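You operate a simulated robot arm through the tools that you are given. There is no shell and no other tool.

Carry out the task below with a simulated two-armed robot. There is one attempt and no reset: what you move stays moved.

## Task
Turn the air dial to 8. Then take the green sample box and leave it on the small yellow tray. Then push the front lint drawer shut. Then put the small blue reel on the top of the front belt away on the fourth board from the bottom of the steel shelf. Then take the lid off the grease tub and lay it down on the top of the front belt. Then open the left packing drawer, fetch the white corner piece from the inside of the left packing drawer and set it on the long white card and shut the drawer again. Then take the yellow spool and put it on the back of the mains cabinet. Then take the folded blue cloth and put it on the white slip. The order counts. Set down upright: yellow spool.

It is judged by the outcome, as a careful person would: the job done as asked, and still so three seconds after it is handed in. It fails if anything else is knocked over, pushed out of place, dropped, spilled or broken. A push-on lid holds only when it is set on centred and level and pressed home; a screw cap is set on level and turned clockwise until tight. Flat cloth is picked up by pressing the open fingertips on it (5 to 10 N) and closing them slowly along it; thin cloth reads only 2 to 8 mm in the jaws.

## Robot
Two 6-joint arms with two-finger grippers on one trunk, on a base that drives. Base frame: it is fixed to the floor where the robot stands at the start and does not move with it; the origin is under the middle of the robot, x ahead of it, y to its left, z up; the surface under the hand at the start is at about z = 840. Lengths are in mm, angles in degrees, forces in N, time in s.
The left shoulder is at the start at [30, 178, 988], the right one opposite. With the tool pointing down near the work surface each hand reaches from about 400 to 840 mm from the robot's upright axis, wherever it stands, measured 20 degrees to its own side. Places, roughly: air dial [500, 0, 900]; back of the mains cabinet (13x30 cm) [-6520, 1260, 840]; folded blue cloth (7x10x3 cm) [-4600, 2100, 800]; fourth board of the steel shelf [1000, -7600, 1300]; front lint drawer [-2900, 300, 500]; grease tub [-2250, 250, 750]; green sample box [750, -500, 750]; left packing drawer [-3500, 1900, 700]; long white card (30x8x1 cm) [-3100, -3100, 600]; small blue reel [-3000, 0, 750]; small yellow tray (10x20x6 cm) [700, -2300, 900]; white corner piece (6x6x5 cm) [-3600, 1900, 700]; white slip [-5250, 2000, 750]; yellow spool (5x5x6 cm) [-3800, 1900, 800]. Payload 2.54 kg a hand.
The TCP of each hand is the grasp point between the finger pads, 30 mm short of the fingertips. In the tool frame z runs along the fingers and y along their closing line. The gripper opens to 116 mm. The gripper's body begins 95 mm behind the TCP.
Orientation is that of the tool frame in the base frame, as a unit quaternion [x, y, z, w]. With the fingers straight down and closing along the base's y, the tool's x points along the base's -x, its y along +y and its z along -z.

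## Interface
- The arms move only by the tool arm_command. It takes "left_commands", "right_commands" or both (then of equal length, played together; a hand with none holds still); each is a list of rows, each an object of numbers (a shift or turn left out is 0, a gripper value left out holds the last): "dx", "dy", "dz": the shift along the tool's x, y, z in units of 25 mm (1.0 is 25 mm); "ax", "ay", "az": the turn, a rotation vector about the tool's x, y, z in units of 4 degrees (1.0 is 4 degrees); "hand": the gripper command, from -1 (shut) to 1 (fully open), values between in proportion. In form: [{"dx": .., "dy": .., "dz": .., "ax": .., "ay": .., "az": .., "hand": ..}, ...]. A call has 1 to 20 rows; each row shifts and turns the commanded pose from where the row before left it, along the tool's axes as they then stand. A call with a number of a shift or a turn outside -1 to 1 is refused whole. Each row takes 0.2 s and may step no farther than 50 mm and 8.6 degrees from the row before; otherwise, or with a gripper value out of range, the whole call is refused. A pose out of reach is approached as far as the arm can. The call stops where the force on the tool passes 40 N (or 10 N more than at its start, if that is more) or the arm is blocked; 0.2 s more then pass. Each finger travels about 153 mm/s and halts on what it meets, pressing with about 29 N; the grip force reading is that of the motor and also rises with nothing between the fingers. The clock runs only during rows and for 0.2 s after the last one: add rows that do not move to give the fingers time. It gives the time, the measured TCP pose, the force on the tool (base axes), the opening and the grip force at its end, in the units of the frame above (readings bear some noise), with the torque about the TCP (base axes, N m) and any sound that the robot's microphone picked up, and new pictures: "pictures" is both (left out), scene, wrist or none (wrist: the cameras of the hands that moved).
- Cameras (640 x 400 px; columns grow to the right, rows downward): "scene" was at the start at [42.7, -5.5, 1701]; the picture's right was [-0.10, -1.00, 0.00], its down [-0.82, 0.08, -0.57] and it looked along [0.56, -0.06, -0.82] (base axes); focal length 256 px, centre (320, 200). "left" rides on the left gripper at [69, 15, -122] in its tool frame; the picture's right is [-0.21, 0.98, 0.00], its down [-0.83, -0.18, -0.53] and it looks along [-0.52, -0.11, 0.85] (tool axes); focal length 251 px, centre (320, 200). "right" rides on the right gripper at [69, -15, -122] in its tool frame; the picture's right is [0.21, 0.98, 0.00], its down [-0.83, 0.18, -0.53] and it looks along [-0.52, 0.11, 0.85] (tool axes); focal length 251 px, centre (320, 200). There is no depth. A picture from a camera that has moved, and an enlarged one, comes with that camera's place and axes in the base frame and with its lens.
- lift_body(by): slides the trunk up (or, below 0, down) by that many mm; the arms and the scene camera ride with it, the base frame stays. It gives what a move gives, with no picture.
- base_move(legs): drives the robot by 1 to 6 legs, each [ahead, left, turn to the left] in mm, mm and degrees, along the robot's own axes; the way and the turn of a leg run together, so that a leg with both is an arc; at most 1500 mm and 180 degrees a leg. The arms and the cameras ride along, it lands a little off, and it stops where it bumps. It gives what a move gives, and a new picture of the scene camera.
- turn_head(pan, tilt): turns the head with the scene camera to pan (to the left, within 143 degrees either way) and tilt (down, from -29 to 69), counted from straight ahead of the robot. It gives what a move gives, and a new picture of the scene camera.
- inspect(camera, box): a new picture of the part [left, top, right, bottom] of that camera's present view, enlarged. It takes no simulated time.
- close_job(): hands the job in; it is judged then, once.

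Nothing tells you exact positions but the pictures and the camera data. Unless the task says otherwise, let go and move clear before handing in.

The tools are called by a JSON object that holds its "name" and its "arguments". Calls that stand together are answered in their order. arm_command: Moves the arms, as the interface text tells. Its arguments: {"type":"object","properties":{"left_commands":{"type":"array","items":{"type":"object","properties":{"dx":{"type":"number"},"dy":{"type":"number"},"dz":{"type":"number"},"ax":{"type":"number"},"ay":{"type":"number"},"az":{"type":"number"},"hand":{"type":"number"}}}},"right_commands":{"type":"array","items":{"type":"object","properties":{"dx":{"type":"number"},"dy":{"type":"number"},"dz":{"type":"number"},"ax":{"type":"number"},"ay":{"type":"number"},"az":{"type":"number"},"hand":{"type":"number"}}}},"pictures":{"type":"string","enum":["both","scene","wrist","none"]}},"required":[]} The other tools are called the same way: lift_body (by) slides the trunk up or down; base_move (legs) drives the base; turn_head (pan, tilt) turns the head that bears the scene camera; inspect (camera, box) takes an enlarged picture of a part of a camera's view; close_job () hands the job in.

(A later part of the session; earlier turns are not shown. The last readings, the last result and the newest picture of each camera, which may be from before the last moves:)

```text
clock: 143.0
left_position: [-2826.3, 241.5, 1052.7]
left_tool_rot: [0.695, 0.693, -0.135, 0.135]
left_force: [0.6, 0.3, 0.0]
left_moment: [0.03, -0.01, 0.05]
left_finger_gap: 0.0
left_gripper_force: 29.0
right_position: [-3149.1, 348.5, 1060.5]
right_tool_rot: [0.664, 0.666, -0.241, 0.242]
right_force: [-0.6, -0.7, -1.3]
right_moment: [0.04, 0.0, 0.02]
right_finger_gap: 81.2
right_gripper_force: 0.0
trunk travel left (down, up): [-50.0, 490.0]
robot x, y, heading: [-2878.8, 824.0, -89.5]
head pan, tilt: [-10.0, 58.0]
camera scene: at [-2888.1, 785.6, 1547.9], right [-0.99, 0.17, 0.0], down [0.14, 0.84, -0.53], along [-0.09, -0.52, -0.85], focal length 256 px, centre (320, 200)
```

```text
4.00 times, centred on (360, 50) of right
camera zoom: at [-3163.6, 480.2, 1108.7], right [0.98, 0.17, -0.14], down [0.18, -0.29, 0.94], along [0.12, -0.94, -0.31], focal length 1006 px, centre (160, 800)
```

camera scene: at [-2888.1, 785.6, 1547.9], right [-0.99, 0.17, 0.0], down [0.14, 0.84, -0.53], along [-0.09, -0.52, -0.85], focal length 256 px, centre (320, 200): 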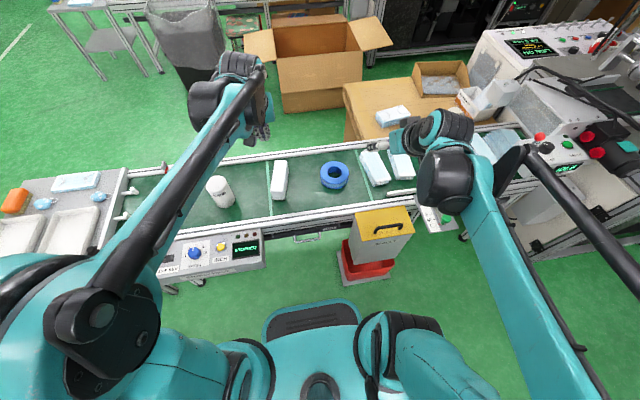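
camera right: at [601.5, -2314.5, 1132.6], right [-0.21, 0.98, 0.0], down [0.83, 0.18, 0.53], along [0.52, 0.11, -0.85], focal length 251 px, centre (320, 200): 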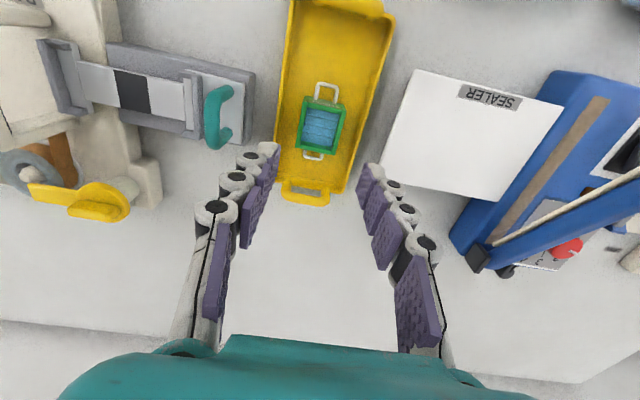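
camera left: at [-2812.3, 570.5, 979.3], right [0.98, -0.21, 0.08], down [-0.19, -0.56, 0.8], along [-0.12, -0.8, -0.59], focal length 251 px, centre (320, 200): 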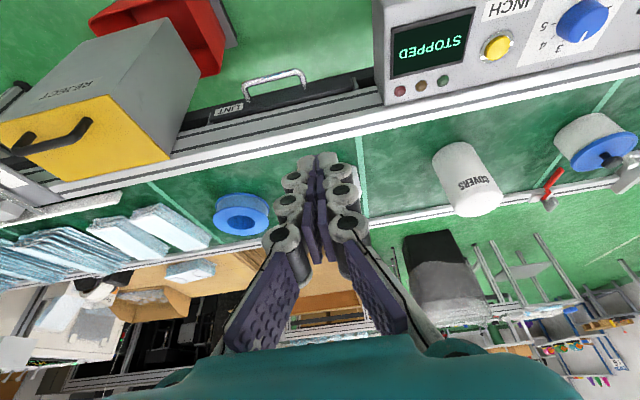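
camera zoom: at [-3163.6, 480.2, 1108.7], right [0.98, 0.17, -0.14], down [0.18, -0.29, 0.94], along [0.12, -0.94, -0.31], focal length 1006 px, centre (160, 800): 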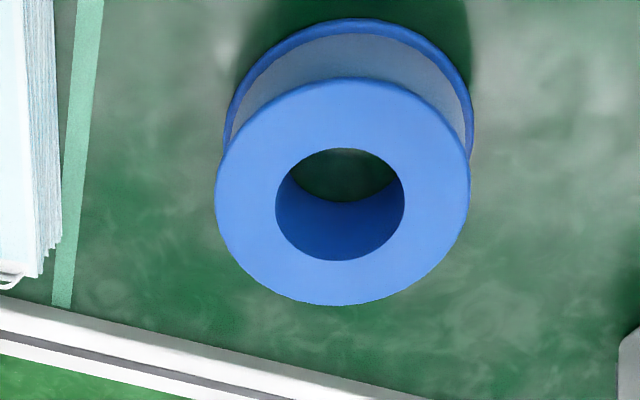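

The reel is a flanged spool, about 128 mm across, with a 65 mm hole and its top at [−3071, 104, 648]. I'll grip its left wall (one finger in the hole) with a 25° tilt; first moving above it.

{"name": "arm_command", "arguments": {"right_commands": [{"ay": 1, "hand": 0.207}, {"ay": 1}, {"ay": 1}, {"ay": 0.75}, {"dx": -0.297, "dz": 0.958, "dy": 0.36}, {"dx": -0.297, "dz": 0.958, "dy": 0.36}, {"dx": -0.297, "dz": 0.958, "dy": 0.36}, {"dx": -0.297, "dz": 0.958, "dy": 0.36}, {"dx": -0.297, "dz": 0.958, "dy": 0.36}, {"dx": -0.297, "dz": 0.958, "dy": 0.36}, {"dx": -0.297, "dz": 0.958, "dy": 0.36}, {"dx": -0.297, "dz": 0.958, "dy": 0.36}, {"dx": -0.297, "dz": 0.958, "dy": 0.36}, {"dx": -0.297, "dz": 0.958, "dy": 0.36}, {"dx": -0.297, "dz": 0.958, "dy": 0.36}, {"dx": -0.297, "dz": 0.958, "dy": 0.36}, {"dx": -0.297, "dz": 0.958, "dy": 0.36}, {"dx": -0.297, "dz": 0.958, "dy": 0.36}, {}]}}

{"name": "inspect", "arguments": {"camera": "right", "box": [200, 20, 440, 170]}}

{"name": "inspect", "arguments": {"camera": "scene", "box": [260, 130, 420, 230]}}

```text
clock: 147.0
left_position: [-2825.0, 241.6, 1051.5]
left_tool_rot: [0.696, 0.692, -0.137, 0.134]
left_force: [1.0, 1.2, 0.1]
left_moment: [-0.02, -0.01, -0.01]
left_finger_gap: 0.3
left_gripper_force: 28.8
right_position: [-3023.0, 113.0, 799.9]
right_tool_rot: [0.689, 0.691, -0.153, 0.153]
right_force: [0.1, -0.2, -0.3]
right_moment: [-0.01, 0.0, -0.02]
right_finger_gap: 70.0
right_gripper_force: 0.1
trunk travel left (down, up): [-50.0, 490.0]
robot x, y, heading: [-2874.0, 823.6, -90.0]
head pan, tilt: [-10.0, 58.0]
camera scene: at [-2888.1, 787.2, 1548.0], right [-0.99, 0.17, 0.0], down [0.14, 0.84, -0.53], along [-0.09, -0.52, -0.85], focal length 256 px, centre (320, 200)
camera right: at [-3037.3, 228.1, 881.8], right [0.98, 0.2, -0.09], down [0.18, -0.52, 0.83], along [0.12, -0.83, -0.55], focal length 251 px, centre (320, 200)
```

scene: 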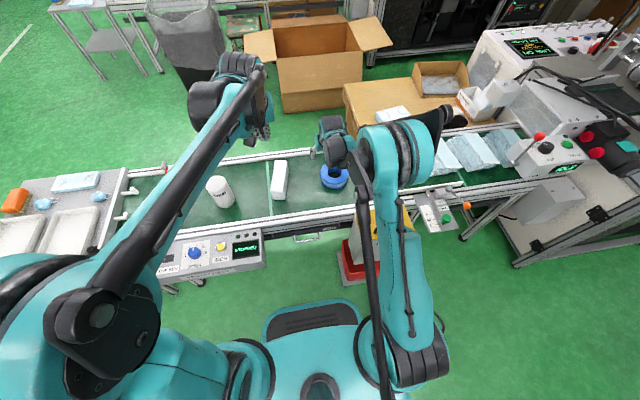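
right: 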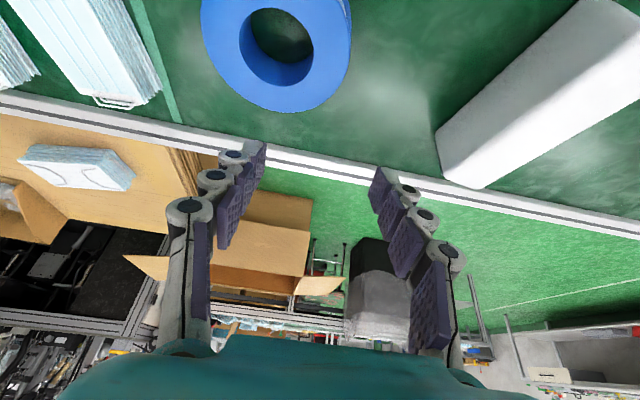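

```text
2.67 times, centred on (320, 95) of right
camera zoom: at [-3037.3, 228.1, 881.8], right [0.98, 0.2, -0.09], down [0.18, -0.52, 0.83], along [0.12, -0.83, -0.55], focal length 670 px, centre (320, 480)
```

zoom: 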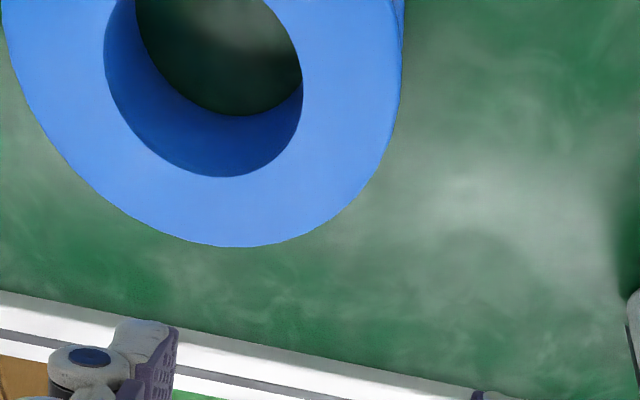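

```text
4.00 times, centred on (340, 180) of scene
camera zoom: at [-2888.1, 787.2, 1548.0], right [-0.99, 0.17, 0.0], down [0.14, 0.84, -0.53], along [-0.09, -0.52, -0.85], focal length 1022 px, centre (240, 280)
```

zoom: 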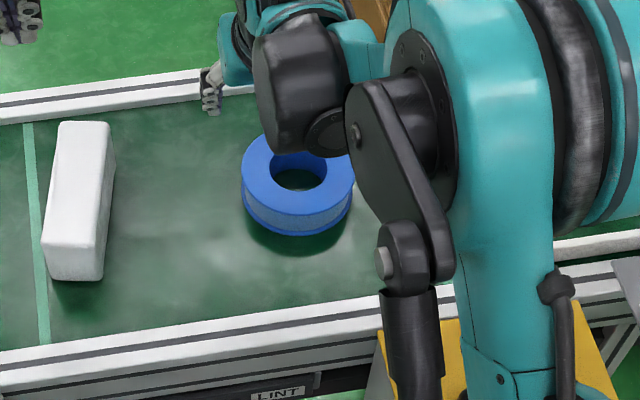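

{"name": "arm_command", "arguments": {"right_commands": [{"dx": 0.36, "dz": 0.8, "dy": -0.12}, {"dx": 0.372, "dz": 0.798}, {"dx": 0.372, "dz": 0.798}, {"dx": 0.372, "dz": 0.798}, {"dx": 0.372, "dz": 0.798}, {}], "pictures": "wrist"}}

{"name": "inspect", "arguments": {"camera": "scene", "box": [260, 130, 420, 230]}}

```text
clock: 148.4
left_position: [-2826.2, 241.5, 1053.8]
left_tool_rot: [0.695, 0.694, -0.134, 0.135]
left_force: [0.3, 0.2, 0.9]
left_moment: [0.01, -0.03, 0.01]
left_finger_gap: 0.0
left_gripper_force: 28.6
right_position: [-3024.9, 115.8, 688.9]
right_tool_rot: [0.689, 0.692, -0.153, 0.153]
right_force: [-0.3, 0.6, -0.5]
right_moment: [0.02, 0.03, -0.03]
right_finger_gap: 70.0
right_gripper_force: 0.1
trunk travel left (down, up): [-50.0, 490.0]
robot x, y, heading: [-2874.3, 823.6, -89.8]
head pan, tilt: [-10.0, 58.0]
camera right: at [-3040.1, 229.2, 770.8], right [0.98, 0.2, -0.09], down [0.18, -0.52, 0.83], along [0.12, -0.83, -0.55], focal length 251 px, centre (320, 200)
```

right: 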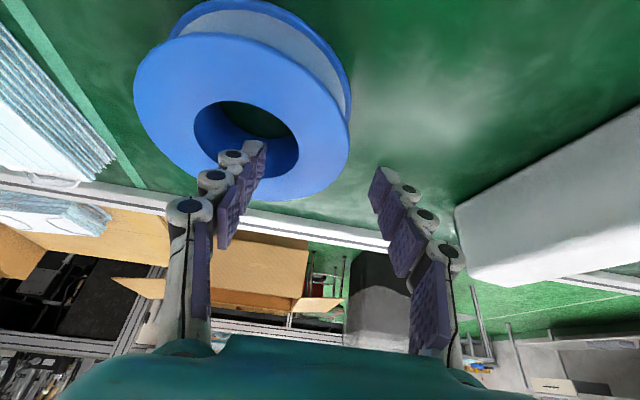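

```text
4.00 times, centred on (340, 180) of scene
camera zoom: at [-2888.1, 787.0, 1548.0], right [-0.99, 0.17, 0.0], down [0.14, 0.84, -0.53], along [-0.09, -0.52, -0.85], focal length 1022 px, centre (240, 280)
```

zoom: 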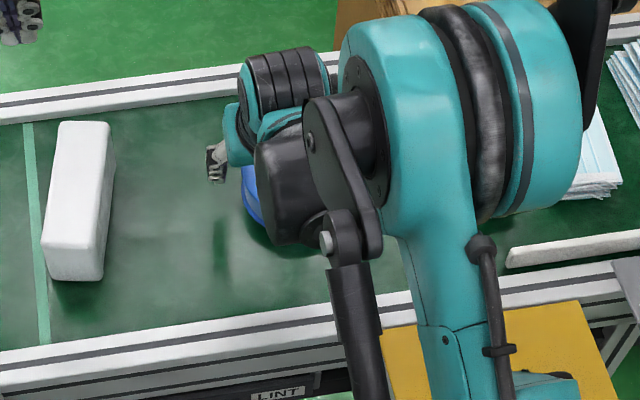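

{"name": "arm_command", "arguments": {"right_commands": [{"dx": 0.17, "dz": 0.553, "dy": -0.1}, {"dx": 0.17, "dz": 0.553}, {"dx": 0.17, "dz": 0.553}, {}], "pictures": "wrist"}}

```text
clock: 149.4
left_position: [-2825.5, 243.2, 1054.1]
left_tool_rot: [0.695, 0.693, -0.136, 0.136]
left_force: [-0.7, 0.5, 0.0]
left_moment: [-0.01, 0.0, -0.03]
left_finger_gap: 0.1
left_gripper_force: 28.9
right_position: [-3026.8, 107.9, 648.2]
right_tool_rot: [0.689, 0.691, -0.154, 0.154]
right_force: [-0.1, -5.6, 14.3]
right_moment: [-0.19, 0.1, 0.01]
right_finger_gap: 71.1
right_gripper_force: 1.1
trunk travel left (down, up): [-50.0, 490.0]
robot x, y, heading: [-2876.1, 822.8, -89.5]
head pan, tilt: [-10.0, 58.0]
camera right: at [-3041.6, 222.3, 729.6], right [0.98, 0.2, -0.09], down [0.18, -0.52, 0.83], along [0.12, -0.83, -0.54], focal length 251 px, centre (320, 200)
```

right: 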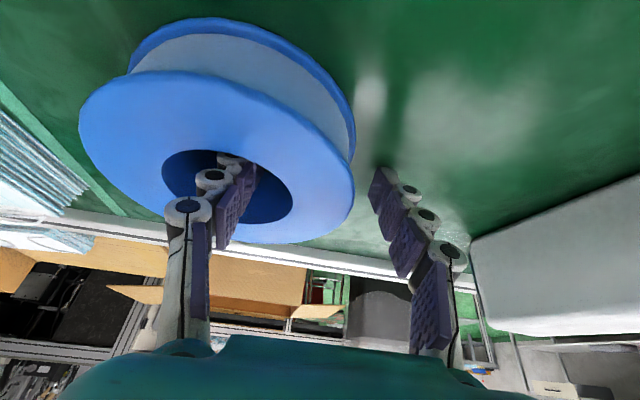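

Fingertips touch the belt; I'll back off a few mm and close on the wall gently.

{"name": "arm_command", "arguments": {"right_commands": [{"dx": -0.06, "dz": -0.13}, {"hand": 0.0}, {"hand": -0.2}, {"hand": -0.4}, {"hand": -0.7}, {}, {}], "pictures": "wrist"}}

```text
clock: 151.0
left_position: [-2825.5, 242.3, 1053.0]
left_tool_rot: [0.695, 0.693, -0.136, 0.135]
left_force: [-0.7, 0.6, -0.2]
left_moment: [0.01, -0.02, -0.01]
left_finger_gap: 0.0
left_gripper_force: 28.3
right_position: [-3027.4, 107.5, 651.8]
right_tool_rot: [0.689, 0.691, -0.153, 0.153]
right_force: [5.1, 0.6, 18.2]
right_moment: [-0.04, -0.52, 0.01]
right_finger_gap: 33.3
right_gripper_force: 28.9
trunk travel left (down, up): [-50.0, 490.0]
robot x, y, heading: [-2883.0, 823.7, -89.8]
head pan, tilt: [-10.0, 58.0]
camera right: at [-3041.3, 222.6, 733.1], right [0.98, 0.2, -0.09], down [0.18, -0.52, 0.83], along [0.12, -0.83, -0.54], focal length 251 px, centre (320, 200)
```

right: 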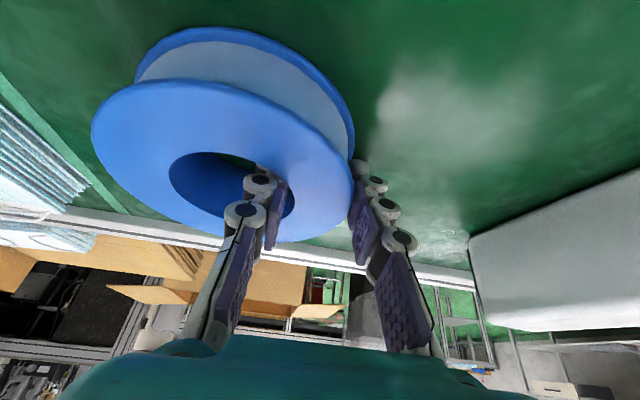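

Gripped at 33 mm. I'll lift it straight up and watch that it stays level.

{"name": "arm_command", "arguments": {"right_commands": [{"dx": -0.1, "dz": -0.2}, {"dx": -0.2, "dz": -0.45}, {"dx": -0.372, "dz": -0.798}, {"dx": -0.372, "dz": -0.798}, {}], "pictures": "wrist"}}

{"name": "inspect", "arguments": {"camera": "scene", "box": [260, 130, 420, 230]}}

```text
clock: 152.2
left_position: [-2826.2, 242.2, 1052.7]
left_tool_rot: [0.695, 0.694, -0.134, 0.135]
left_force: [0.1, 0.7, -0.1]
left_moment: [0.01, -0.01, -0.02]
left_finger_gap: 0.1
left_gripper_force: 28.8
right_position: [-3027.3, 108.1, 712.9]
right_tool_rot: [0.689, 0.691, -0.153, 0.153]
right_force: [0.1, -0.5, -1.2]
right_moment: [0.02, 0.0, 0.04]
right_finger_gap: 33.1
right_gripper_force: 29.0
trunk travel left (down, up): [-50.0, 490.0]
robot x, y, heading: [-2879.1, 825.2, -89.9]
head pan, tilt: [-10.0, 58.0]
camera right: at [-3042.8, 222.9, 794.8], right [0.98, 0.2, -0.09], down [0.18, -0.52, 0.83], along [0.12, -0.83, -0.55], focal length 251 px, centre (320, 200)
```

right: 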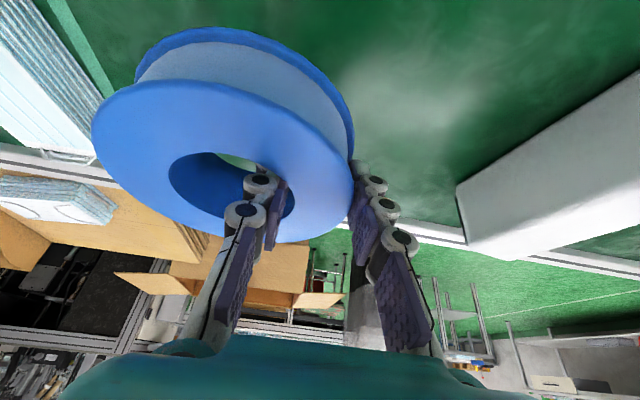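

```text
4.00 times, centred on (340, 180) of scene
camera zoom: at [-2888.1, 786.6, 1547.9], right [-0.99, 0.17, 0.0], down [0.14, 0.84, -0.53], along [-0.09, -0.52, -0.85], focal length 1022 px, centre (240, 280)
```

zoom: 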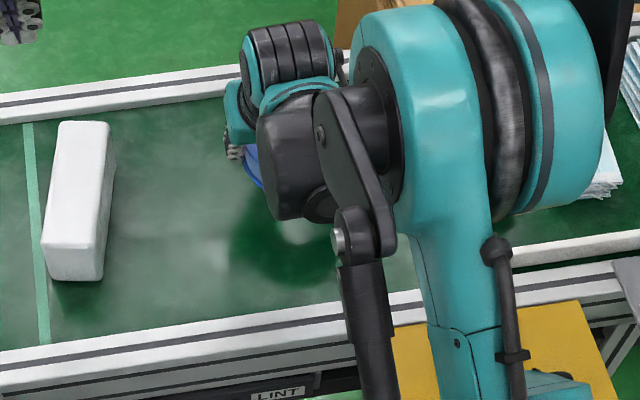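

The reel is lifted and level. I'll retract both arms and begin the drive towards the steel shelf.

{"name": "arm_command", "arguments": {"right_commands": [{"dx": -0.372, "dz": -0.798}, {"dx": -0.372, "dz": -0.798}, {"dx": 0.115, "dz": -0.936}, {"dx": 0.115, "dz": -0.936}, {"dx": 0.115, "dz": -0.936}, {"dx": 0.115, "dz": -0.936}, {"dx": 0.115, "dz": -0.936}, {"dx": 0.115, "dz": -0.936}, {"dx": 0.115, "dz": -0.936}, {"dx": 0.115, "dz": -0.936}, {"dx": 0.115, "dz": -0.936}, {"dx": 0.115, "dz": -0.936}, {"dx": 0.115, "dz": -0.936}, {"dx": 0.115, "dz": -0.936}, {}], "left_commands": [{}, {}, {"dx": 0.463, "dz": -0.1875}, {"dx": 0.463, "dz": -0.1875}, {"dx": 0.463, "dz": -0.1875}, {"dx": 0.463, "dz": -0.1875}, {"dx": 0.463, "dz": -0.1875}, {"dx": 0.463, "dz": -0.1875}, {"dx": 0.463, "dz": -0.1875}, {"dx": 0.463, "dz": -0.1875}, {"dx": 0.463, "dz": -0.1875}, {"dx": 0.463, "dz": -0.1875}, {"dx": 0.463, "dz": -0.1875}, {"dx": 0.463, "dz": -0.1875}, {}], "pictures": "wrist"}}

{"name": "turn_head", "arguments": {"pan": 0, "tilt": 30}}

{"name": "base_move", "arguments": {"legs": [[-80, 0, 0], [0, 1400, 0], [0, 1200, 0]]}}

```text
clock: 155.4
left_position: [-2827.1, 390.8, 1053.2]
left_tool_rot: [0.696, 0.692, -0.135, 0.135]
left_force: [-0.1, 0.1, 0.6]
left_moment: [0.02, 0.01, 0.01]
left_finger_gap: 0.0
left_gripper_force: 28.4
right_position: [-3029.1, 257.9, 996.6]
right_tool_rot: [0.689, 0.692, -0.153, 0.154]
right_force: [0.4, -0.1, -1.3]
right_moment: [0.02, -0.04, -0.01]
right_finger_gap: 33.0
right_gripper_force: 28.8
trunk travel left (down, up): [-50.0, 490.0]
robot x, y, heading: [-2878.7, 824.9, -89.7]
head pan, tilt: [-10.0, 58.0]
camera right: at [-3043.9, 373.0, 1078.1], right [0.98, 0.2, -0.09], down [0.18, -0.52, 0.83], along [0.12, -0.83, -0.55], focal length 251 px, centre (320, 200)
camera left: at [-2810.0, 501.5, 1140.2], right [0.98, -0.2, 0.08], down [-0.18, -0.56, 0.8], along [-0.12, -0.8, -0.59], focal length 251 px, centre (320, 200)
```

right: 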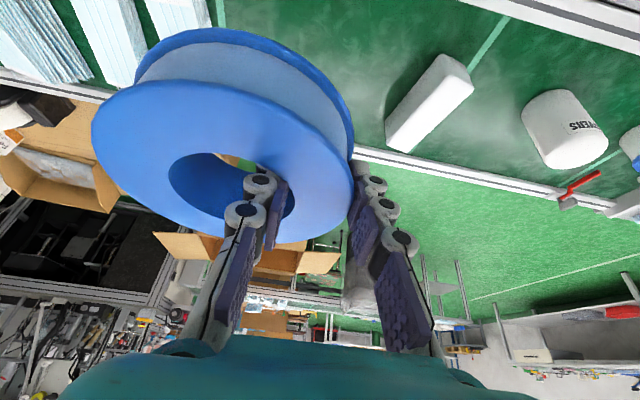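
left: 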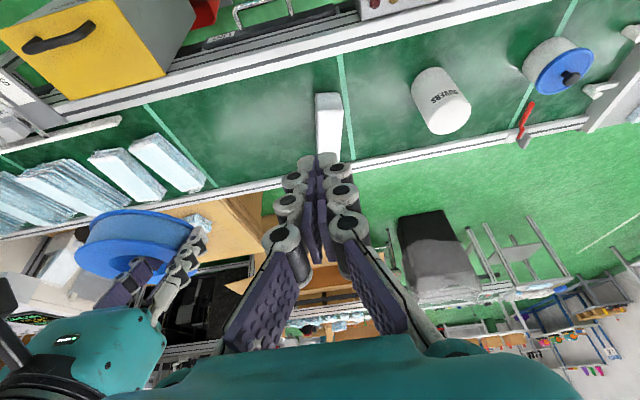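

```text
clock: 156.3
left_position: [-2825.6, 391.2, 1052.2]
left_tool_rot: [0.695, 0.693, -0.135, 0.135]
left_force: [0.2, 0.6, -0.6]
left_moment: [-0.02, -0.02, -0.01]
left_finger_gap: 0.1
left_gripper_force: 28.9
right_position: [-3028.2, 258.5, 996.4]
right_tool_rot: [0.689, 0.691, -0.153, 0.153]
right_force: [-0.2, 0.1, -1.2]
right_moment: [0.0, -0.07, 0.0]
right_finger_gap: 33.1
right_gripper_force: 28.9
trunk travel left (down, up): [-50.0, 490.0]
robot x, y, heading: [-2874.5, 821.2, -89.6]
head pan, tilt: [0.0, 30.0]
camera scene: at [-2876.1, 764.3, 1587.6], right [-1.0, 0.0, 0.0], down [0.0, 0.5, -0.87], along [0.0, -0.87, -0.5], focal length 256 px, centre (320, 200)
```

scene: 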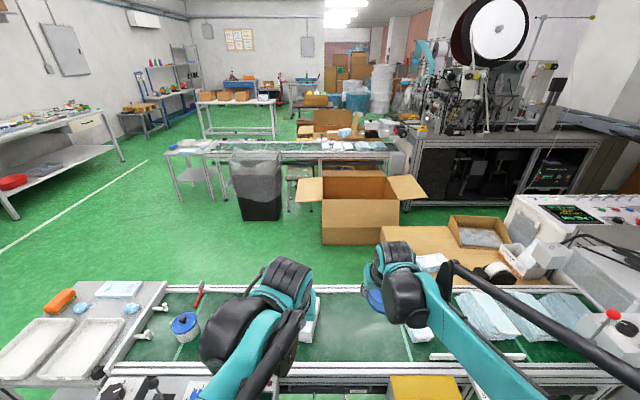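

```text
clock: 169.6
left_position: [-231.9, 488.9, 1053.0]
left_tool_rot: [0.689, 0.699, -0.134, 0.136]
left_force: [0.2, -0.8, 0.2]
left_moment: [-0.01, 0.03, 0.0]
left_finger_gap: 0.0
left_gripper_force: 28.7
right_position: [-430.7, 353.1, 998.3]
right_tool_rot: [0.684, 0.697, -0.152, 0.154]
right_force: [1.0, -1.1, -2.3]
right_moment: [-0.02, -0.04, 0.02]
right_finger_gap: 32.8
right_gripper_force: 28.9
trunk travel left (down, up): [-50.0, 490.0]
robot x, y, heading: [-290.5, 922.8, -88.8]
head pan, tilt: [0.0, 30.0]
camera scene: at [-287.4, 860.6, 1587.7], right [-1.0, -0.02, 0.0], down [-0.01, 0.5, -0.87], along [0.02, -0.87, -0.5], focal length 256 px, centre (320, 200)
```

scene: 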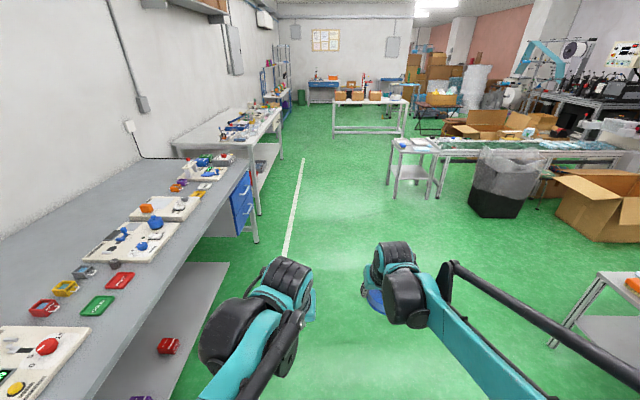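

The lane ahead is clear; a table with boxes stands at x < −476 near y ≈ −4540. I'll straighten and drive ahead along x ≈ −290.

{"name": "base_move", "arguments": {"legs": [[0, 0, -1.2], [1450, 0, 0], [1450, 0, 0], [1400, 0, 0]]}}

```text
clock: 190.6
left_position: [-158.1, -3826.3, 1051.9]
left_tool_rot: [0.68, 0.707, -0.132, 0.138]
left_force: [0.0, 0.3, -0.4]
left_moment: [0.02, 0.01, -0.01]
left_finger_gap: 0.1
left_gripper_force: 28.3
right_position: [-354.6, -3967.5, 997.8]
right_tool_rot: [0.675, 0.706, -0.15, 0.156]
right_force: [-0.1, -0.1, -2.1]
right_moment: [0.02, -0.06, 0.02]
right_finger_gap: 32.7
right_gripper_force: 28.9
trunk travel left (down, up): [-50.0, 490.0]
robot x, y, heading: [-224.5, -3397.1, -87.5]
head pan, tilt: [0.0, 30.0]
camera scene: at [-223.2, -3456.1, 1587.7], right [-1.0, -0.04, 0.0], down [-0.02, 0.5, -0.87], along [0.04, -0.86, -0.5], focal length 256 px, centre (320, 200)
```

scene: 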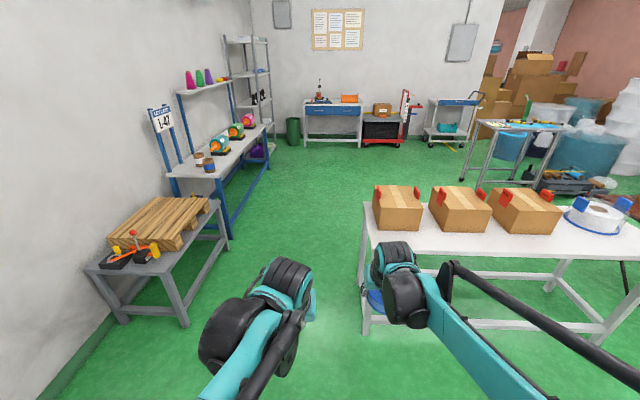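

{"name": "base_move", "arguments": {"legs": [[0, 0, -2.5], [0, 330, 0], [1450, 0, 0], [1300, 0, 0]]}}

{"name": "turn_head", "arguments": {"pan": 40, "tilt": 15}}

```text
clock: 205.9
left_position: [150.2, -6530.5, 1053.7]
left_tool_rot: [0.695, 0.693, -0.136, 0.135]
left_force: [0.1, 0.3, 0.1]
left_moment: [0.02, 0.0, -0.04]
left_finger_gap: 0.0
left_gripper_force: 28.9
right_position: [-53.6, -6663.6, 997.2]
right_tool_rot: [0.691, 0.69, -0.153, 0.152]
right_force: [-0.5, 1.0, -2.1]
right_moment: [-0.01, -0.09, -0.01]
right_finger_gap: 32.6
right_gripper_force: 28.7
trunk travel left (down, up): [-50.0, 490.0]
robot x, y, heading: [98.2, -6097.5, -90.1]
head pan, tilt: [0.0, 30.0]
camera scene: at [100.7, -6158.4, 1587.7], right [-1.0, 0.0, 0.0], down [0.0, 0.5, -0.87], along [0.0, -0.87, -0.5], focal length 256 px, centre (320, 200)
```

scene: 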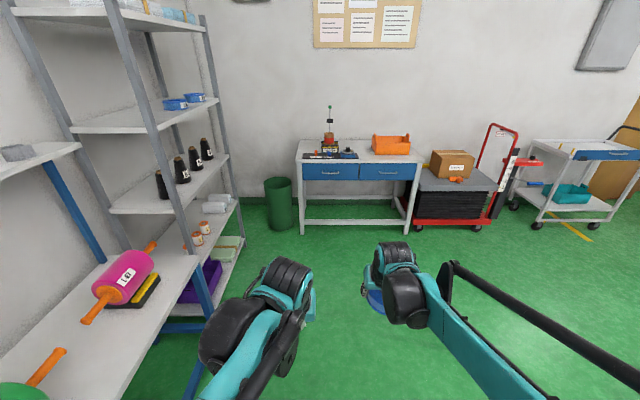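

```text
clock: 207.0
left_position: [150.5, -6531.0, 1052.8]
left_tool_rot: [0.696, 0.692, -0.135, 0.135]
left_force: [0.0, -0.6, 0.2]
left_moment: [0.01, 0.0, -0.03]
left_finger_gap: 0.0
left_gripper_force: 28.4
right_position: [-53.6, -6663.5, 996.0]
right_tool_rot: [0.69, 0.691, -0.152, 0.153]
right_force: [0.2, 0.2, -0.8]
right_moment: [0.02, -0.06, 0.01]
right_finger_gap: 32.7
right_gripper_force: 28.7
trunk travel left (down, up): [-50.0, 490.0]
robot x, y, heading: [100.6, -6097.0, -90.1]
head pan, tilt: [40.0, 15.0]
camera scene: at [160.7, -6139.2, 1611.9], right [-0.77, -0.64, 0.0], down [-0.17, 0.2, -0.97], along [0.62, -0.74, -0.26], focal length 256 px, centre (320, 200)
```

scene: 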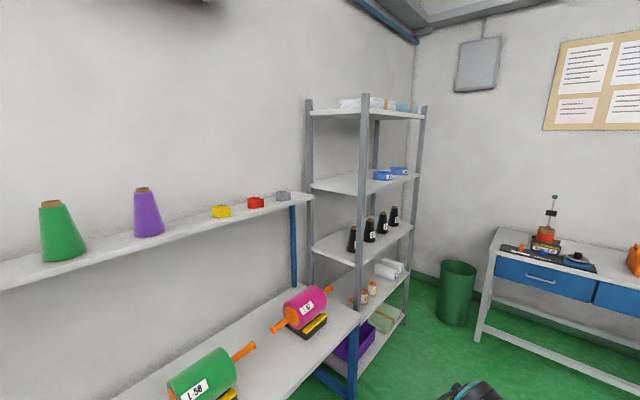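

The fourth board (z ≈ 1300) already holds blue reels on its far half, with free space on the near half; its front edge is at x ≈ 815. I'll go alongside, turn to face it, and raise the trunk.

{"name": "base_move", "arguments": {"legs": [[0, -200, 0], [1240, 0, 0], [0, 0, 90]]}}

{"name": "lift_body", "arguments": {"by": 480}}

{"name": "turn_head", "arguments": {"pan": -12, "tilt": 40}}

```text
clock: 218.2
left_position: [326.2, -7273.4, 1052.7]
left_tool_rot: [0.002, 0.982, 0.0, 0.19]
left_force: [-0.2, -0.6, 0.2]
left_moment: [0.0, 0.01, 0.01]
left_finger_gap: 0.0
left_gripper_force: 28.5
right_position: [459.0, -7475.4, 996.2]
right_tool_rot: [-0.002, 0.976, 0.0, 0.217]
right_force: [0.6, -0.2, -2.0]
right_moment: [0.11, 0.01, -0.01]
right_finger_gap: 32.4
right_gripper_force: 29.0
trunk travel left (down, up): [-50.0, 490.0]
robot x, y, heading: [-105.5, -7326.3, 0.1]
head pan, tilt: [40.0, 15.0]
camera scene: at [-62.9, -7263.1, 1611.9], right [0.64, -0.76, 0.0], down [-0.2, -0.17, -0.97], along [0.74, 0.62, -0.26], focal length 256 px, centre (320, 200)
```

scene: 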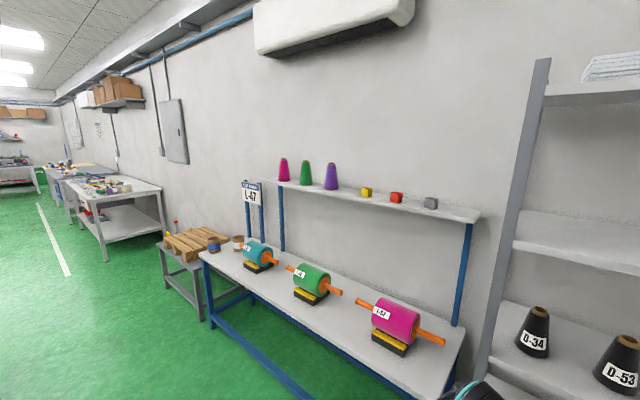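

```text
refused: 480 is not a number from -400 to 400
```

```text
clock: 219.4
left_position: [327.5, -7273.6, 1052.4]
left_tool_rot: [0.002, 0.982, -0.001, 0.191]
left_force: [-0.3, -0.2, 0.1]
left_moment: [0.02, 0.01, -0.01]
left_finger_gap: 0.1
left_gripper_force: 28.3
right_position: [460.1, -7475.9, 996.0]
right_tool_rot: [-0.002, 0.976, 0.0, 0.217]
right_force: [0.1, 0.1, -1.4]
right_moment: [0.09, 0.01, -0.01]
right_finger_gap: 32.8
right_gripper_force: 28.9
trunk travel left (down, up): [-50.0, 490.0]
robot x, y, heading: [-108.8, -7325.1, 0.3]
head pan, tilt: [-12.0, 40.0]
camera scene: at [-51.0, -7340.9, 1572.4], right [-0.2, -0.98, 0.0], down [-0.63, 0.13, -0.77], along [0.75, -0.16, -0.64], focal length 256 px, centre (320, 200)
```

scene: 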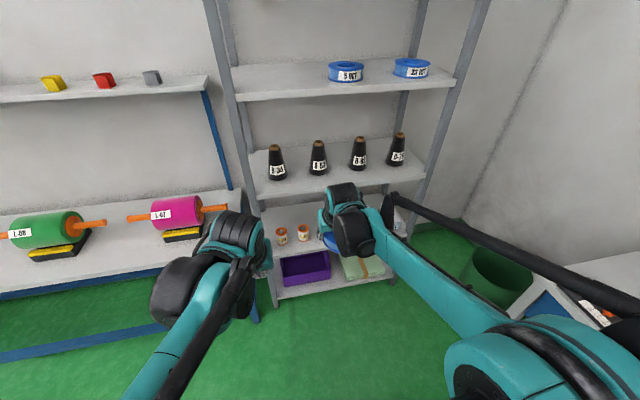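

Free space is on the near half (y −7270…−7560). I'll raise the trunk fully, then shift left a little.

{"name": "lift_body", "arguments": {"by": 400}}

{"name": "lift_body", "arguments": {"by": 88}}

{"name": "base_move", "arguments": {"legs": [[0, 80, 0]]}}

```text
clock: 223.3
left_position: [325.7, -7273.5, 1453.1]
left_tool_rot: [0.002, 0.982, -0.001, 0.191]
left_force: [0.2, 1.1, 0.0]
left_moment: [0.0, -0.02, 0.01]
left_finger_gap: 0.0
left_gripper_force: 28.7
right_position: [459.5, -7476.4, 1396.7]
right_tool_rot: [-0.001, 0.976, 0.0, 0.216]
right_force: [-0.1, 0.2, -1.2]
right_moment: [0.04, 0.02, 0.01]
right_finger_gap: 32.7
right_gripper_force: 28.5
trunk travel left (down, up): [-450.0, 90.0]
robot x, y, heading: [-106.2, -7326.5, -0.2]
head pan, tilt: [-12.0, 40.0]
```

```text
clock: 224.5
left_position: [325.6, -7273.6, 1540.1]
left_tool_rot: [0.002, 0.981, 0.0, 0.192]
left_force: [-1.1, 0.8, -0.2]
left_moment: [0.0, 0.01, -0.03]
left_finger_gap: 0.1
left_gripper_force: 29.1
right_position: [458.9, -7475.7, 1484.4]
right_tool_rot: [-0.003, 0.976, 0.0, 0.216]
right_force: [0.3, -0.2, -0.7]
right_moment: [0.05, 0.0, 0.0]
right_finger_gap: 32.5
right_gripper_force: 29.3
trunk travel left (down, up): [-538.0, 2.0]
robot x, y, heading: [-109.4, -7325.1, 0.1]
head pan, tilt: [-12.0, 40.0]
```

```text
clock: 225.6
left_position: [324.9, -7194.4, 1541.2]
left_tool_rot: [0.002, 0.982, 0.002, 0.191]
left_force: [-0.7, -0.3, 0.1]
left_moment: [0.05, -0.02, 0.0]
left_finger_gap: 0.0
left_gripper_force: 28.6
right_position: [458.2, -7397.9, 1484.0]
right_tool_rot: [-0.001, 0.976, 0.001, 0.217]
right_force: [0.0, 0.5, -1.3]
right_moment: [0.06, 0.02, 0.0]
right_finger_gap: 32.6
right_gripper_force: 29.3
trunk travel left (down, up): [-538.0, 2.0]
robot x, y, heading: [-107.3, -7239.9, 0.1]
head pan, tilt: [-12.0, 40.0]
camera scene: at [-51.1, -7263.4, 2060.3], right [-0.21, -0.98, 0.0], down [-0.63, 0.13, -0.77], along [0.75, -0.16, -0.64], focal length 256 px, centre (320, 200)
```

scene: 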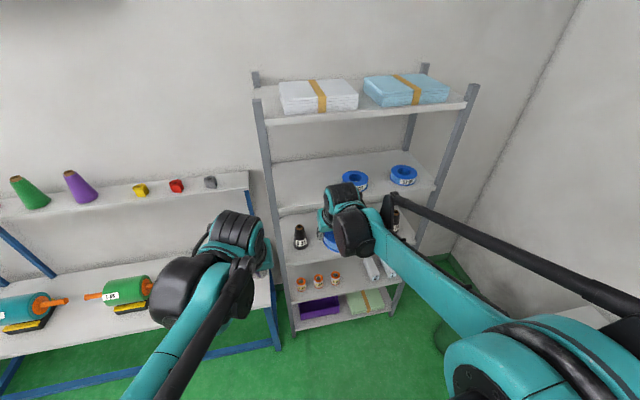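

{"name": "inspect", "arguments": {"camera": "scene", "box": [240, 50, 480, 230]}}

{"name": "inspect", "arguments": {"camera": "right", "box": [0, 0, 640, 400]}}

```text
2.22 times, centred on (360, 140) of scene
camera zoom: at [-51.1, -7263.4, 2060.3], right [-0.21, -0.98, 0.0], down [-0.63, 0.13, -0.77], along [0.75, -0.16, -0.64], focal length 568 px, centre (231, 333)
```

zoom: 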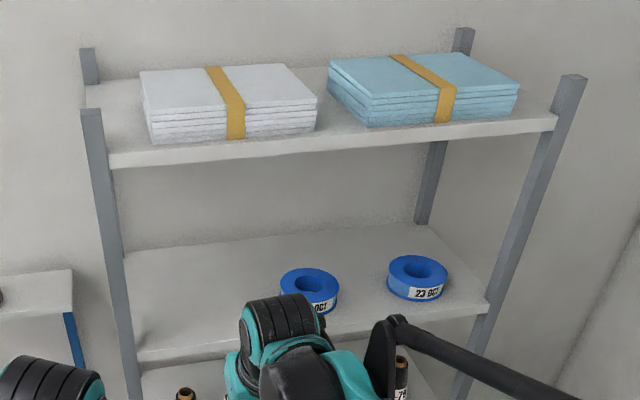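

```text
1.00 times, centred on (320, 200) of right (not enlarged: the box is as wide or as high as the picture)
camera zoom: at [345.2, -7412.3, 1565.6], right [-0.2, 0.98, -0.09], down [0.52, 0.18, 0.83], along [0.83, 0.12, -0.55], focal length 251 px, centre (320, 200)
```

zoom: 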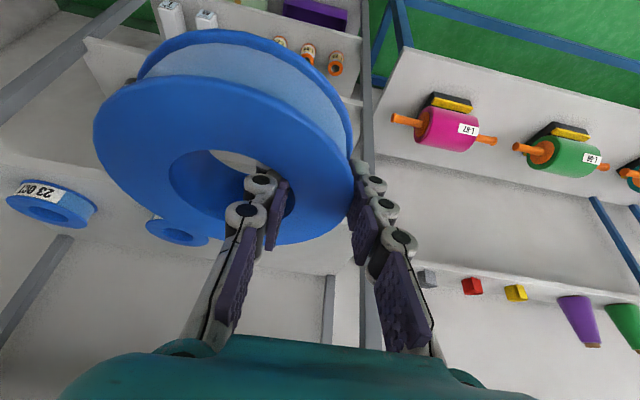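

Board 4 top is at z ≈ 1290, front edge x ≈ 830, next reel's left side at y ≈ −7586. I'll lower the hand to clear both boards, then drive in.

{"name": "arm_command", "arguments": {"right_commands": [{"dx": 0.418, "dz": 0.897}, {"dx": 0.418, "dz": 0.897}, {"dx": 0.418, "dz": 0.897}, {"dx": 0.418, "dz": 0.897}, {}], "pictures": "none"}}

{"name": "base_move", "arguments": {"legs": [[300, 0, 0]]}}

{"name": "inspect", "arguments": {"camera": "right", "box": [0, 0, 640, 400]}}

```text
clock: 226.8
left_position: [325.7, -7191.9, 1541.6]
left_tool_rot: [0.001, 0.981, -0.001, 0.192]
left_force: [0.1, -0.4, -0.1]
left_moment: [0.0, -0.01, -0.02]
left_finger_gap: 0.0
left_gripper_force: 28.7
right_position: [457.9, -7392.7, 1384.7]
right_tool_rot: [-0.002, 0.976, 0.0, 0.217]
right_force: [-0.5, 0.5, -2.6]
right_moment: [0.04, 0.0, 0.0]
right_finger_gap: 32.6
right_gripper_force: 28.7
trunk travel left (down, up): [-538.0, 2.0]
robot x, y, heading: [-105.3, -7242.5, 0.1]
head pan, tilt: [-12.0, 40.0]
```

```text
clock: 228.8
left_position: [622.0, -7189.6, 1541.0]
left_tool_rot: [0.002, 0.981, 0.0, 0.192]
left_force: [0.2, 0.3, 0.7]
left_moment: [0.03, -0.03, -0.02]
left_finger_gap: 0.1
left_gripper_force: 28.6
right_position: [755.7, -7392.9, 1386.1]
right_tool_rot: [-0.001, 0.976, 0.0, 0.216]
right_force: [-0.2, 0.7, -1.3]
right_moment: [0.08, -0.02, 0.04]
right_finger_gap: 32.6
right_gripper_force: 29.1
trunk travel left (down, up): [-538.0, 2.0]
robot x, y, heading: [193.2, -7242.6, 0.0]
head pan, tilt: [-12.0, 40.0]
camera scene: at [245.1, -7257.9, 2060.4], right [-0.21, -0.98, 0.0], down [-0.63, 0.13, -0.77], along [0.75, -0.16, -0.64], focal length 256 px, centre (320, 200)
```

scene: 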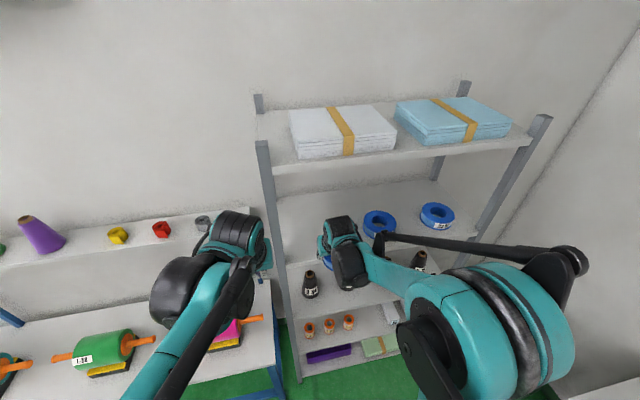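

```text
1.00 times, centred on (320, 200) of right (not enlarged: the box is as wide or as high as the picture)
camera zoom: at [641.5, -7407.2, 1467.4], right [-0.2, 0.98, -0.09], down [0.52, 0.18, 0.83], along [0.83, 0.12, -0.55], focal length 251 px, centre (320, 200)
```

zoom: 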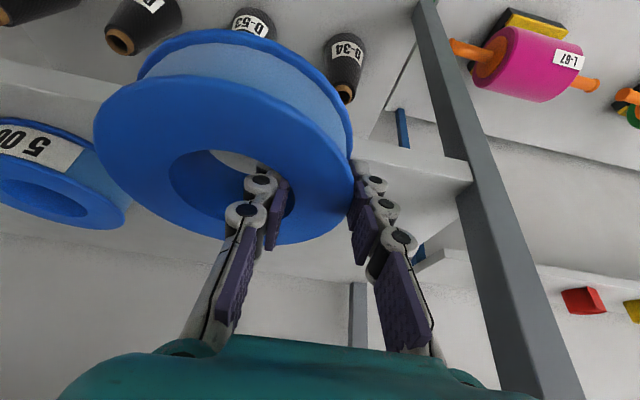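

{"name": "base_move", "arguments": {"legs": [[85, 0, 0]]}}

{"name": "arm_command", "arguments": {"right_commands": [{"dx": -0.78, "dz": 0.365}, {"dx": -0.78, "dz": 0.365}, {"dx": -0.78, "dz": 0.365}, {"dx": -0.78, "dz": 0.365}, {}], "pictures": "both"}}

{"name": "inspect", "arguments": {"camera": "scene", "box": [240, 90, 480, 300]}}

```text
clock: 229.9
left_position: [705.7, -7189.7, 1542.4]
left_tool_rot: [0.001, 0.981, 0.0, 0.193]
left_force: [-0.2, -0.2, 0.3]
left_moment: [-0.01, -0.01, 0.04]
left_finger_gap: 0.0
left_gripper_force: 28.8
right_position: [837.5, -7391.6, 1386.2]
right_tool_rot: [-0.001, 0.976, 0.0, 0.217]
right_force: [-1.1, -0.2, -0.8]
right_moment: [0.08, 0.0, 0.0]
right_finger_gap: 32.7
right_gripper_force: 28.8
trunk travel left (down, up): [-538.0, 2.0]
robot x, y, heading: [273.6, -7241.1, 0.1]
head pan, tilt: [-12.0, 40.0]
camera scene: at [326.6, -7257.5, 2060.5], right [-0.21, -0.98, 0.0], down [-0.63, 0.13, -0.77], along [0.75, -0.16, -0.64], focal length 256 px, centre (320, 200)
```

scene: 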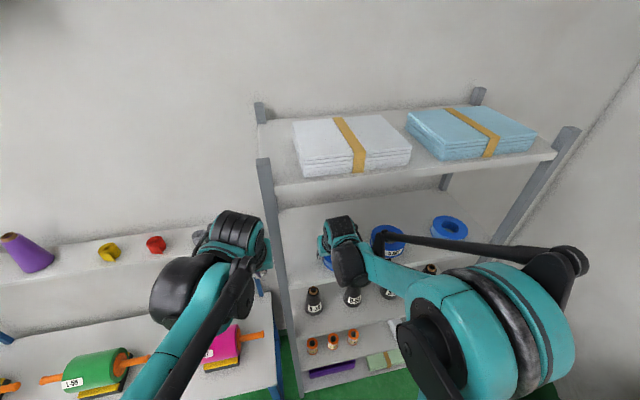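

```text
clock: 231.1
left_position: [707.4, -7192.5, 1541.1]
left_tool_rot: [0.002, 0.981, 0.0, 0.192]
left_force: [0.6, 0.1, 0.4]
left_moment: [-0.02, 0.0, -0.03]
left_finger_gap: 0.0
left_gripper_force: 28.6
right_position: [926.0, -7392.7, 1385.8]
right_tool_rot: [-0.002, 0.976, 0.0, 0.216]
right_force: [0.1, -0.6, -1.3]
right_moment: [0.04, -0.01, 0.0]
right_finger_gap: 32.6
right_gripper_force: 28.9
trunk travel left (down, up): [-538.0, 2.0]
robot x, y, heading: [276.3, -7244.5, 0.4]
head pan, tilt: [-12.0, 40.0]
camera scene: at [330.4, -7257.6, 2060.4], right [-0.21, -0.98, 0.0], down [-0.63, 0.13, -0.77], along [0.75, -0.16, -0.64], focal length 256 px, centre (320, 200)
camera right: at [811.6, -7407.6, 1467.4], right [-0.2, 0.98, -0.09], down [0.52, 0.18, 0.83], along [0.83, 0.12, -0.55], focal length 251 px, centre (320, 200)
```

scene: 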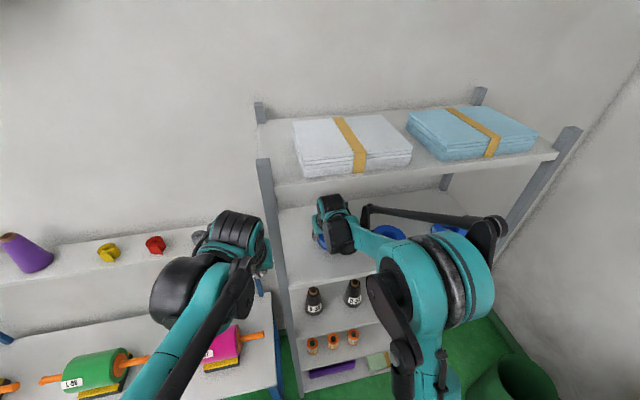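
right: 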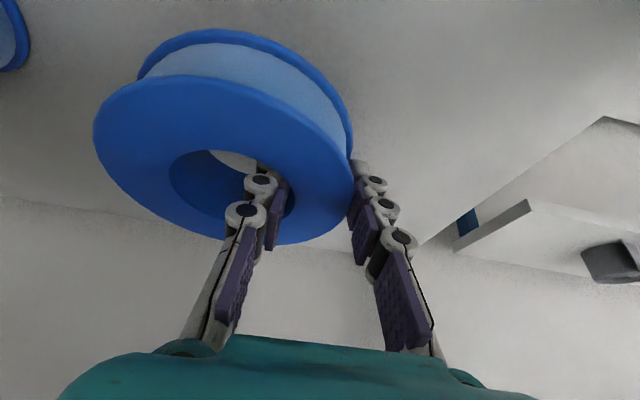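

```text
1.90 times, centred on (360, 195) of scene
camera zoom: at [330.4, -7257.6, 2060.4], right [-0.21, -0.98, 0.0], down [-0.63, 0.13, -0.77], along [0.75, -0.16, -0.64], focal length 487 px, centre (244, 210)
```

zoom: 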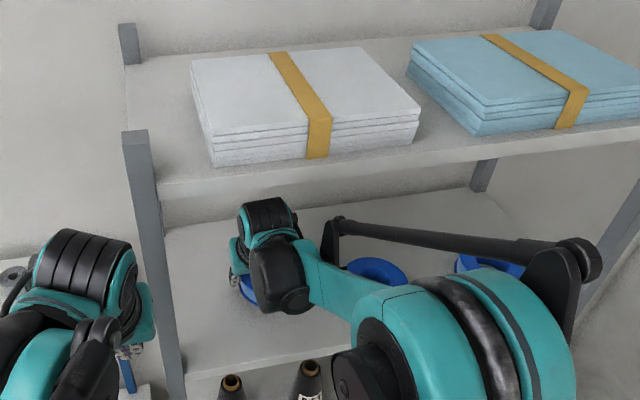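

{"name": "arm_command", "arguments": {"right_commands": [{"dx": 0.253, "dz": 0.543}, {"dx": 0.253, "dz": 0.543}, {"dx": 0.253, "dz": 0.543}, {}], "pictures": "none"}}

{"name": "arm_command", "arguments": {"right_commands": [{"dx": 0.068, "dz": 0.145}, {"dx": 0.034, "dz": 0.073}, {}], "pictures": "none"}}

{"name": "arm_command", "arguments": {"right_commands": [{"dx": 0.05, "dz": 0.109}, {}], "pictures": "wrist"}}

```text
clock: 231.8
left_position: [706.7, -7190.4, 1541.7]
left_tool_rot: [0.002, 0.981, -0.001, 0.192]
left_force: [0.4, 0.4, 0.3]
left_moment: [-0.01, 0.03, 0.05]
left_finger_gap: 0.0
left_gripper_force: 28.5
right_position: [925.6, -7392.3, 1351.2]
right_tool_rot: [-0.001, 0.975, -0.001, 0.221]
right_force: [-7.8, 1.5, 14.8]
right_moment: [0.24, 0.35, 0.04]
right_finger_gap: 32.9
right_gripper_force: 28.7
trunk travel left (down, up): [-538.0, 2.0]
robot x, y, heading: [274.2, -7240.3, 0.1]
head pan, tilt: [-12.0, 40.0]
stopped in row 3 (right hand): the force on the tool passed its limit at 96 N (the readings are from after the stop); the commanded pose is now the measured one
```

```text
clock: 232.2
left_position: [703.4, -7190.2, 1542.3]
left_tool_rot: [0.001, 0.981, 0.0, 0.192]
left_force: [0.4, -0.4, -0.4]
left_moment: [-0.03, 0.02, -0.01]
left_finger_gap: 0.0
left_gripper_force: 29.1
right_position: [925.7, -7392.0, 1351.8]
right_tool_rot: [-0.001, 0.975, -0.001, 0.223]
right_force: [-9.7, 1.5, 26.5]
right_moment: [0.25, 0.87, -0.04]
right_finger_gap: 33.1
right_gripper_force: 29.0
trunk travel left (down, up): [-538.0, 2.0]
robot x, y, heading: [278.5, -7241.6, 0.0]
head pan, tilt: [-12.0, 40.0]
stopped in row 1 (right hand): the force on the tool passed its limit at 47 N (the readings are from after the stop); the commanded pose is now the measured one
```

```text
clock: 232.6
left_position: [704.3, -7189.3, 1543.2]
left_tool_rot: [0.002, 0.981, 0.0, 0.193]
left_force: [0.0, -0.2, 0.0]
left_moment: [0.01, 0.03, 0.0]
left_finger_gap: 0.1
left_gripper_force: 29.2
right_position: [925.7, -7392.8, 1351.4]
right_tool_rot: [-0.002, 0.974, 0.0, 0.226]
right_force: [-10.8, 0.7, 26.7]
right_moment: [0.24, 0.89, 0.0]
right_finger_gap: 33.3
right_gripper_force: 28.8
trunk travel left (down, up): [-538.0, 2.0]
robot x, y, heading: [273.7, -7240.6, 0.0]
head pan, tilt: [-12.0, 40.0]
stopped in row 1 (right hand): the force on the tool passed its limit at 44 N (the readings are from after the stop); the commanded pose is now the measured one
camera right: at [810.6, -7406.8, 1431.3], right [-0.2, 0.98, -0.1], down [0.51, 0.18, 0.84], along [0.84, 0.12, -0.53], focal length 251 px, centre (320, 200)
```

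right: 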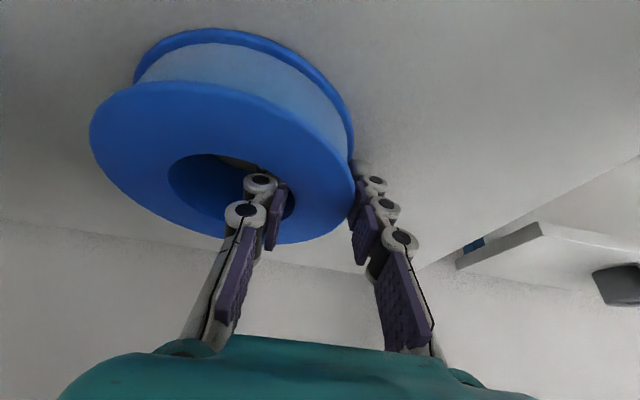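

The reel is resting on the board (a firmer touch than intended, but nothing shifted). I'll ease off, release, and lift clear.

{"name": "arm_command", "arguments": {"right_commands": [{"dx": -0.02, "dz": -0.05, "ay": 0.25}, {}], "pictures": "none"}}

{"name": "arm_command", "arguments": {"right_commands": [{"hand": -0.3}, {"hand": -0.1}, {"hand": 0.1}, {"hand": 0.2}, {}], "pictures": "wrist"}}

```text
clock: 233.2
left_position: [704.3, -7190.6, 1541.8]
left_tool_rot: [0.001, 0.981, 0.0, 0.193]
left_force: [0.1, -0.1, 0.3]
left_moment: [0.01, 0.0, 0.05]
left_finger_gap: 0.0
left_gripper_force: 29.0
right_position: [925.4, -7392.3, 1349.9]
right_tool_rot: [-0.002, 0.976, 0.0, 0.216]
right_force: [-8.5, 0.6, 20.3]
right_moment: [0.22, 0.22, 0.04]
right_finger_gap: 33.0
right_gripper_force: 28.7
trunk travel left (down, up): [-538.0, 2.0]
robot x, y, heading: [273.2, -7241.1, 0.2]
head pan, tilt: [-12.0, 40.0]
```

```text
clock: 234.4
left_position: [707.9, -7190.6, 1542.0]
left_tool_rot: [0.001, 0.982, 0.0, 0.191]
left_force: [0.2, 1.0, 0.1]
left_moment: [-0.01, -0.01, -0.02]
left_finger_gap: 0.1
left_gripper_force: 29.1
right_position: [929.9, -7392.9, 1350.4]
right_tool_rot: [-0.001, 0.977, -0.001, 0.214]
right_force: [-1.0, 0.9, 0.0]
right_moment: [-0.02, 0.04, -0.03]
right_finger_gap: 69.4
right_gripper_force: 0.0
trunk travel left (down, up): [-538.0, 2.0]
robot x, y, heading: [279.2, -7245.2, 0.2]
head pan, tilt: [-12.0, 40.0]
camera right: at [816.5, -7407.4, 1431.7], right [-0.2, 0.98, -0.09], down [0.53, 0.18, 0.83], along [0.83, 0.12, -0.55], focal length 251 px, centre (320, 200)
```

right: 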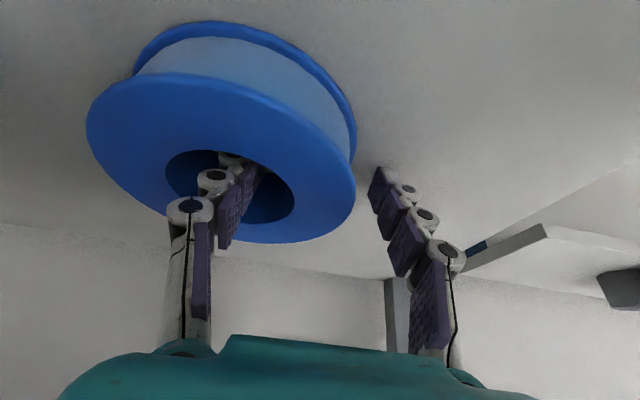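

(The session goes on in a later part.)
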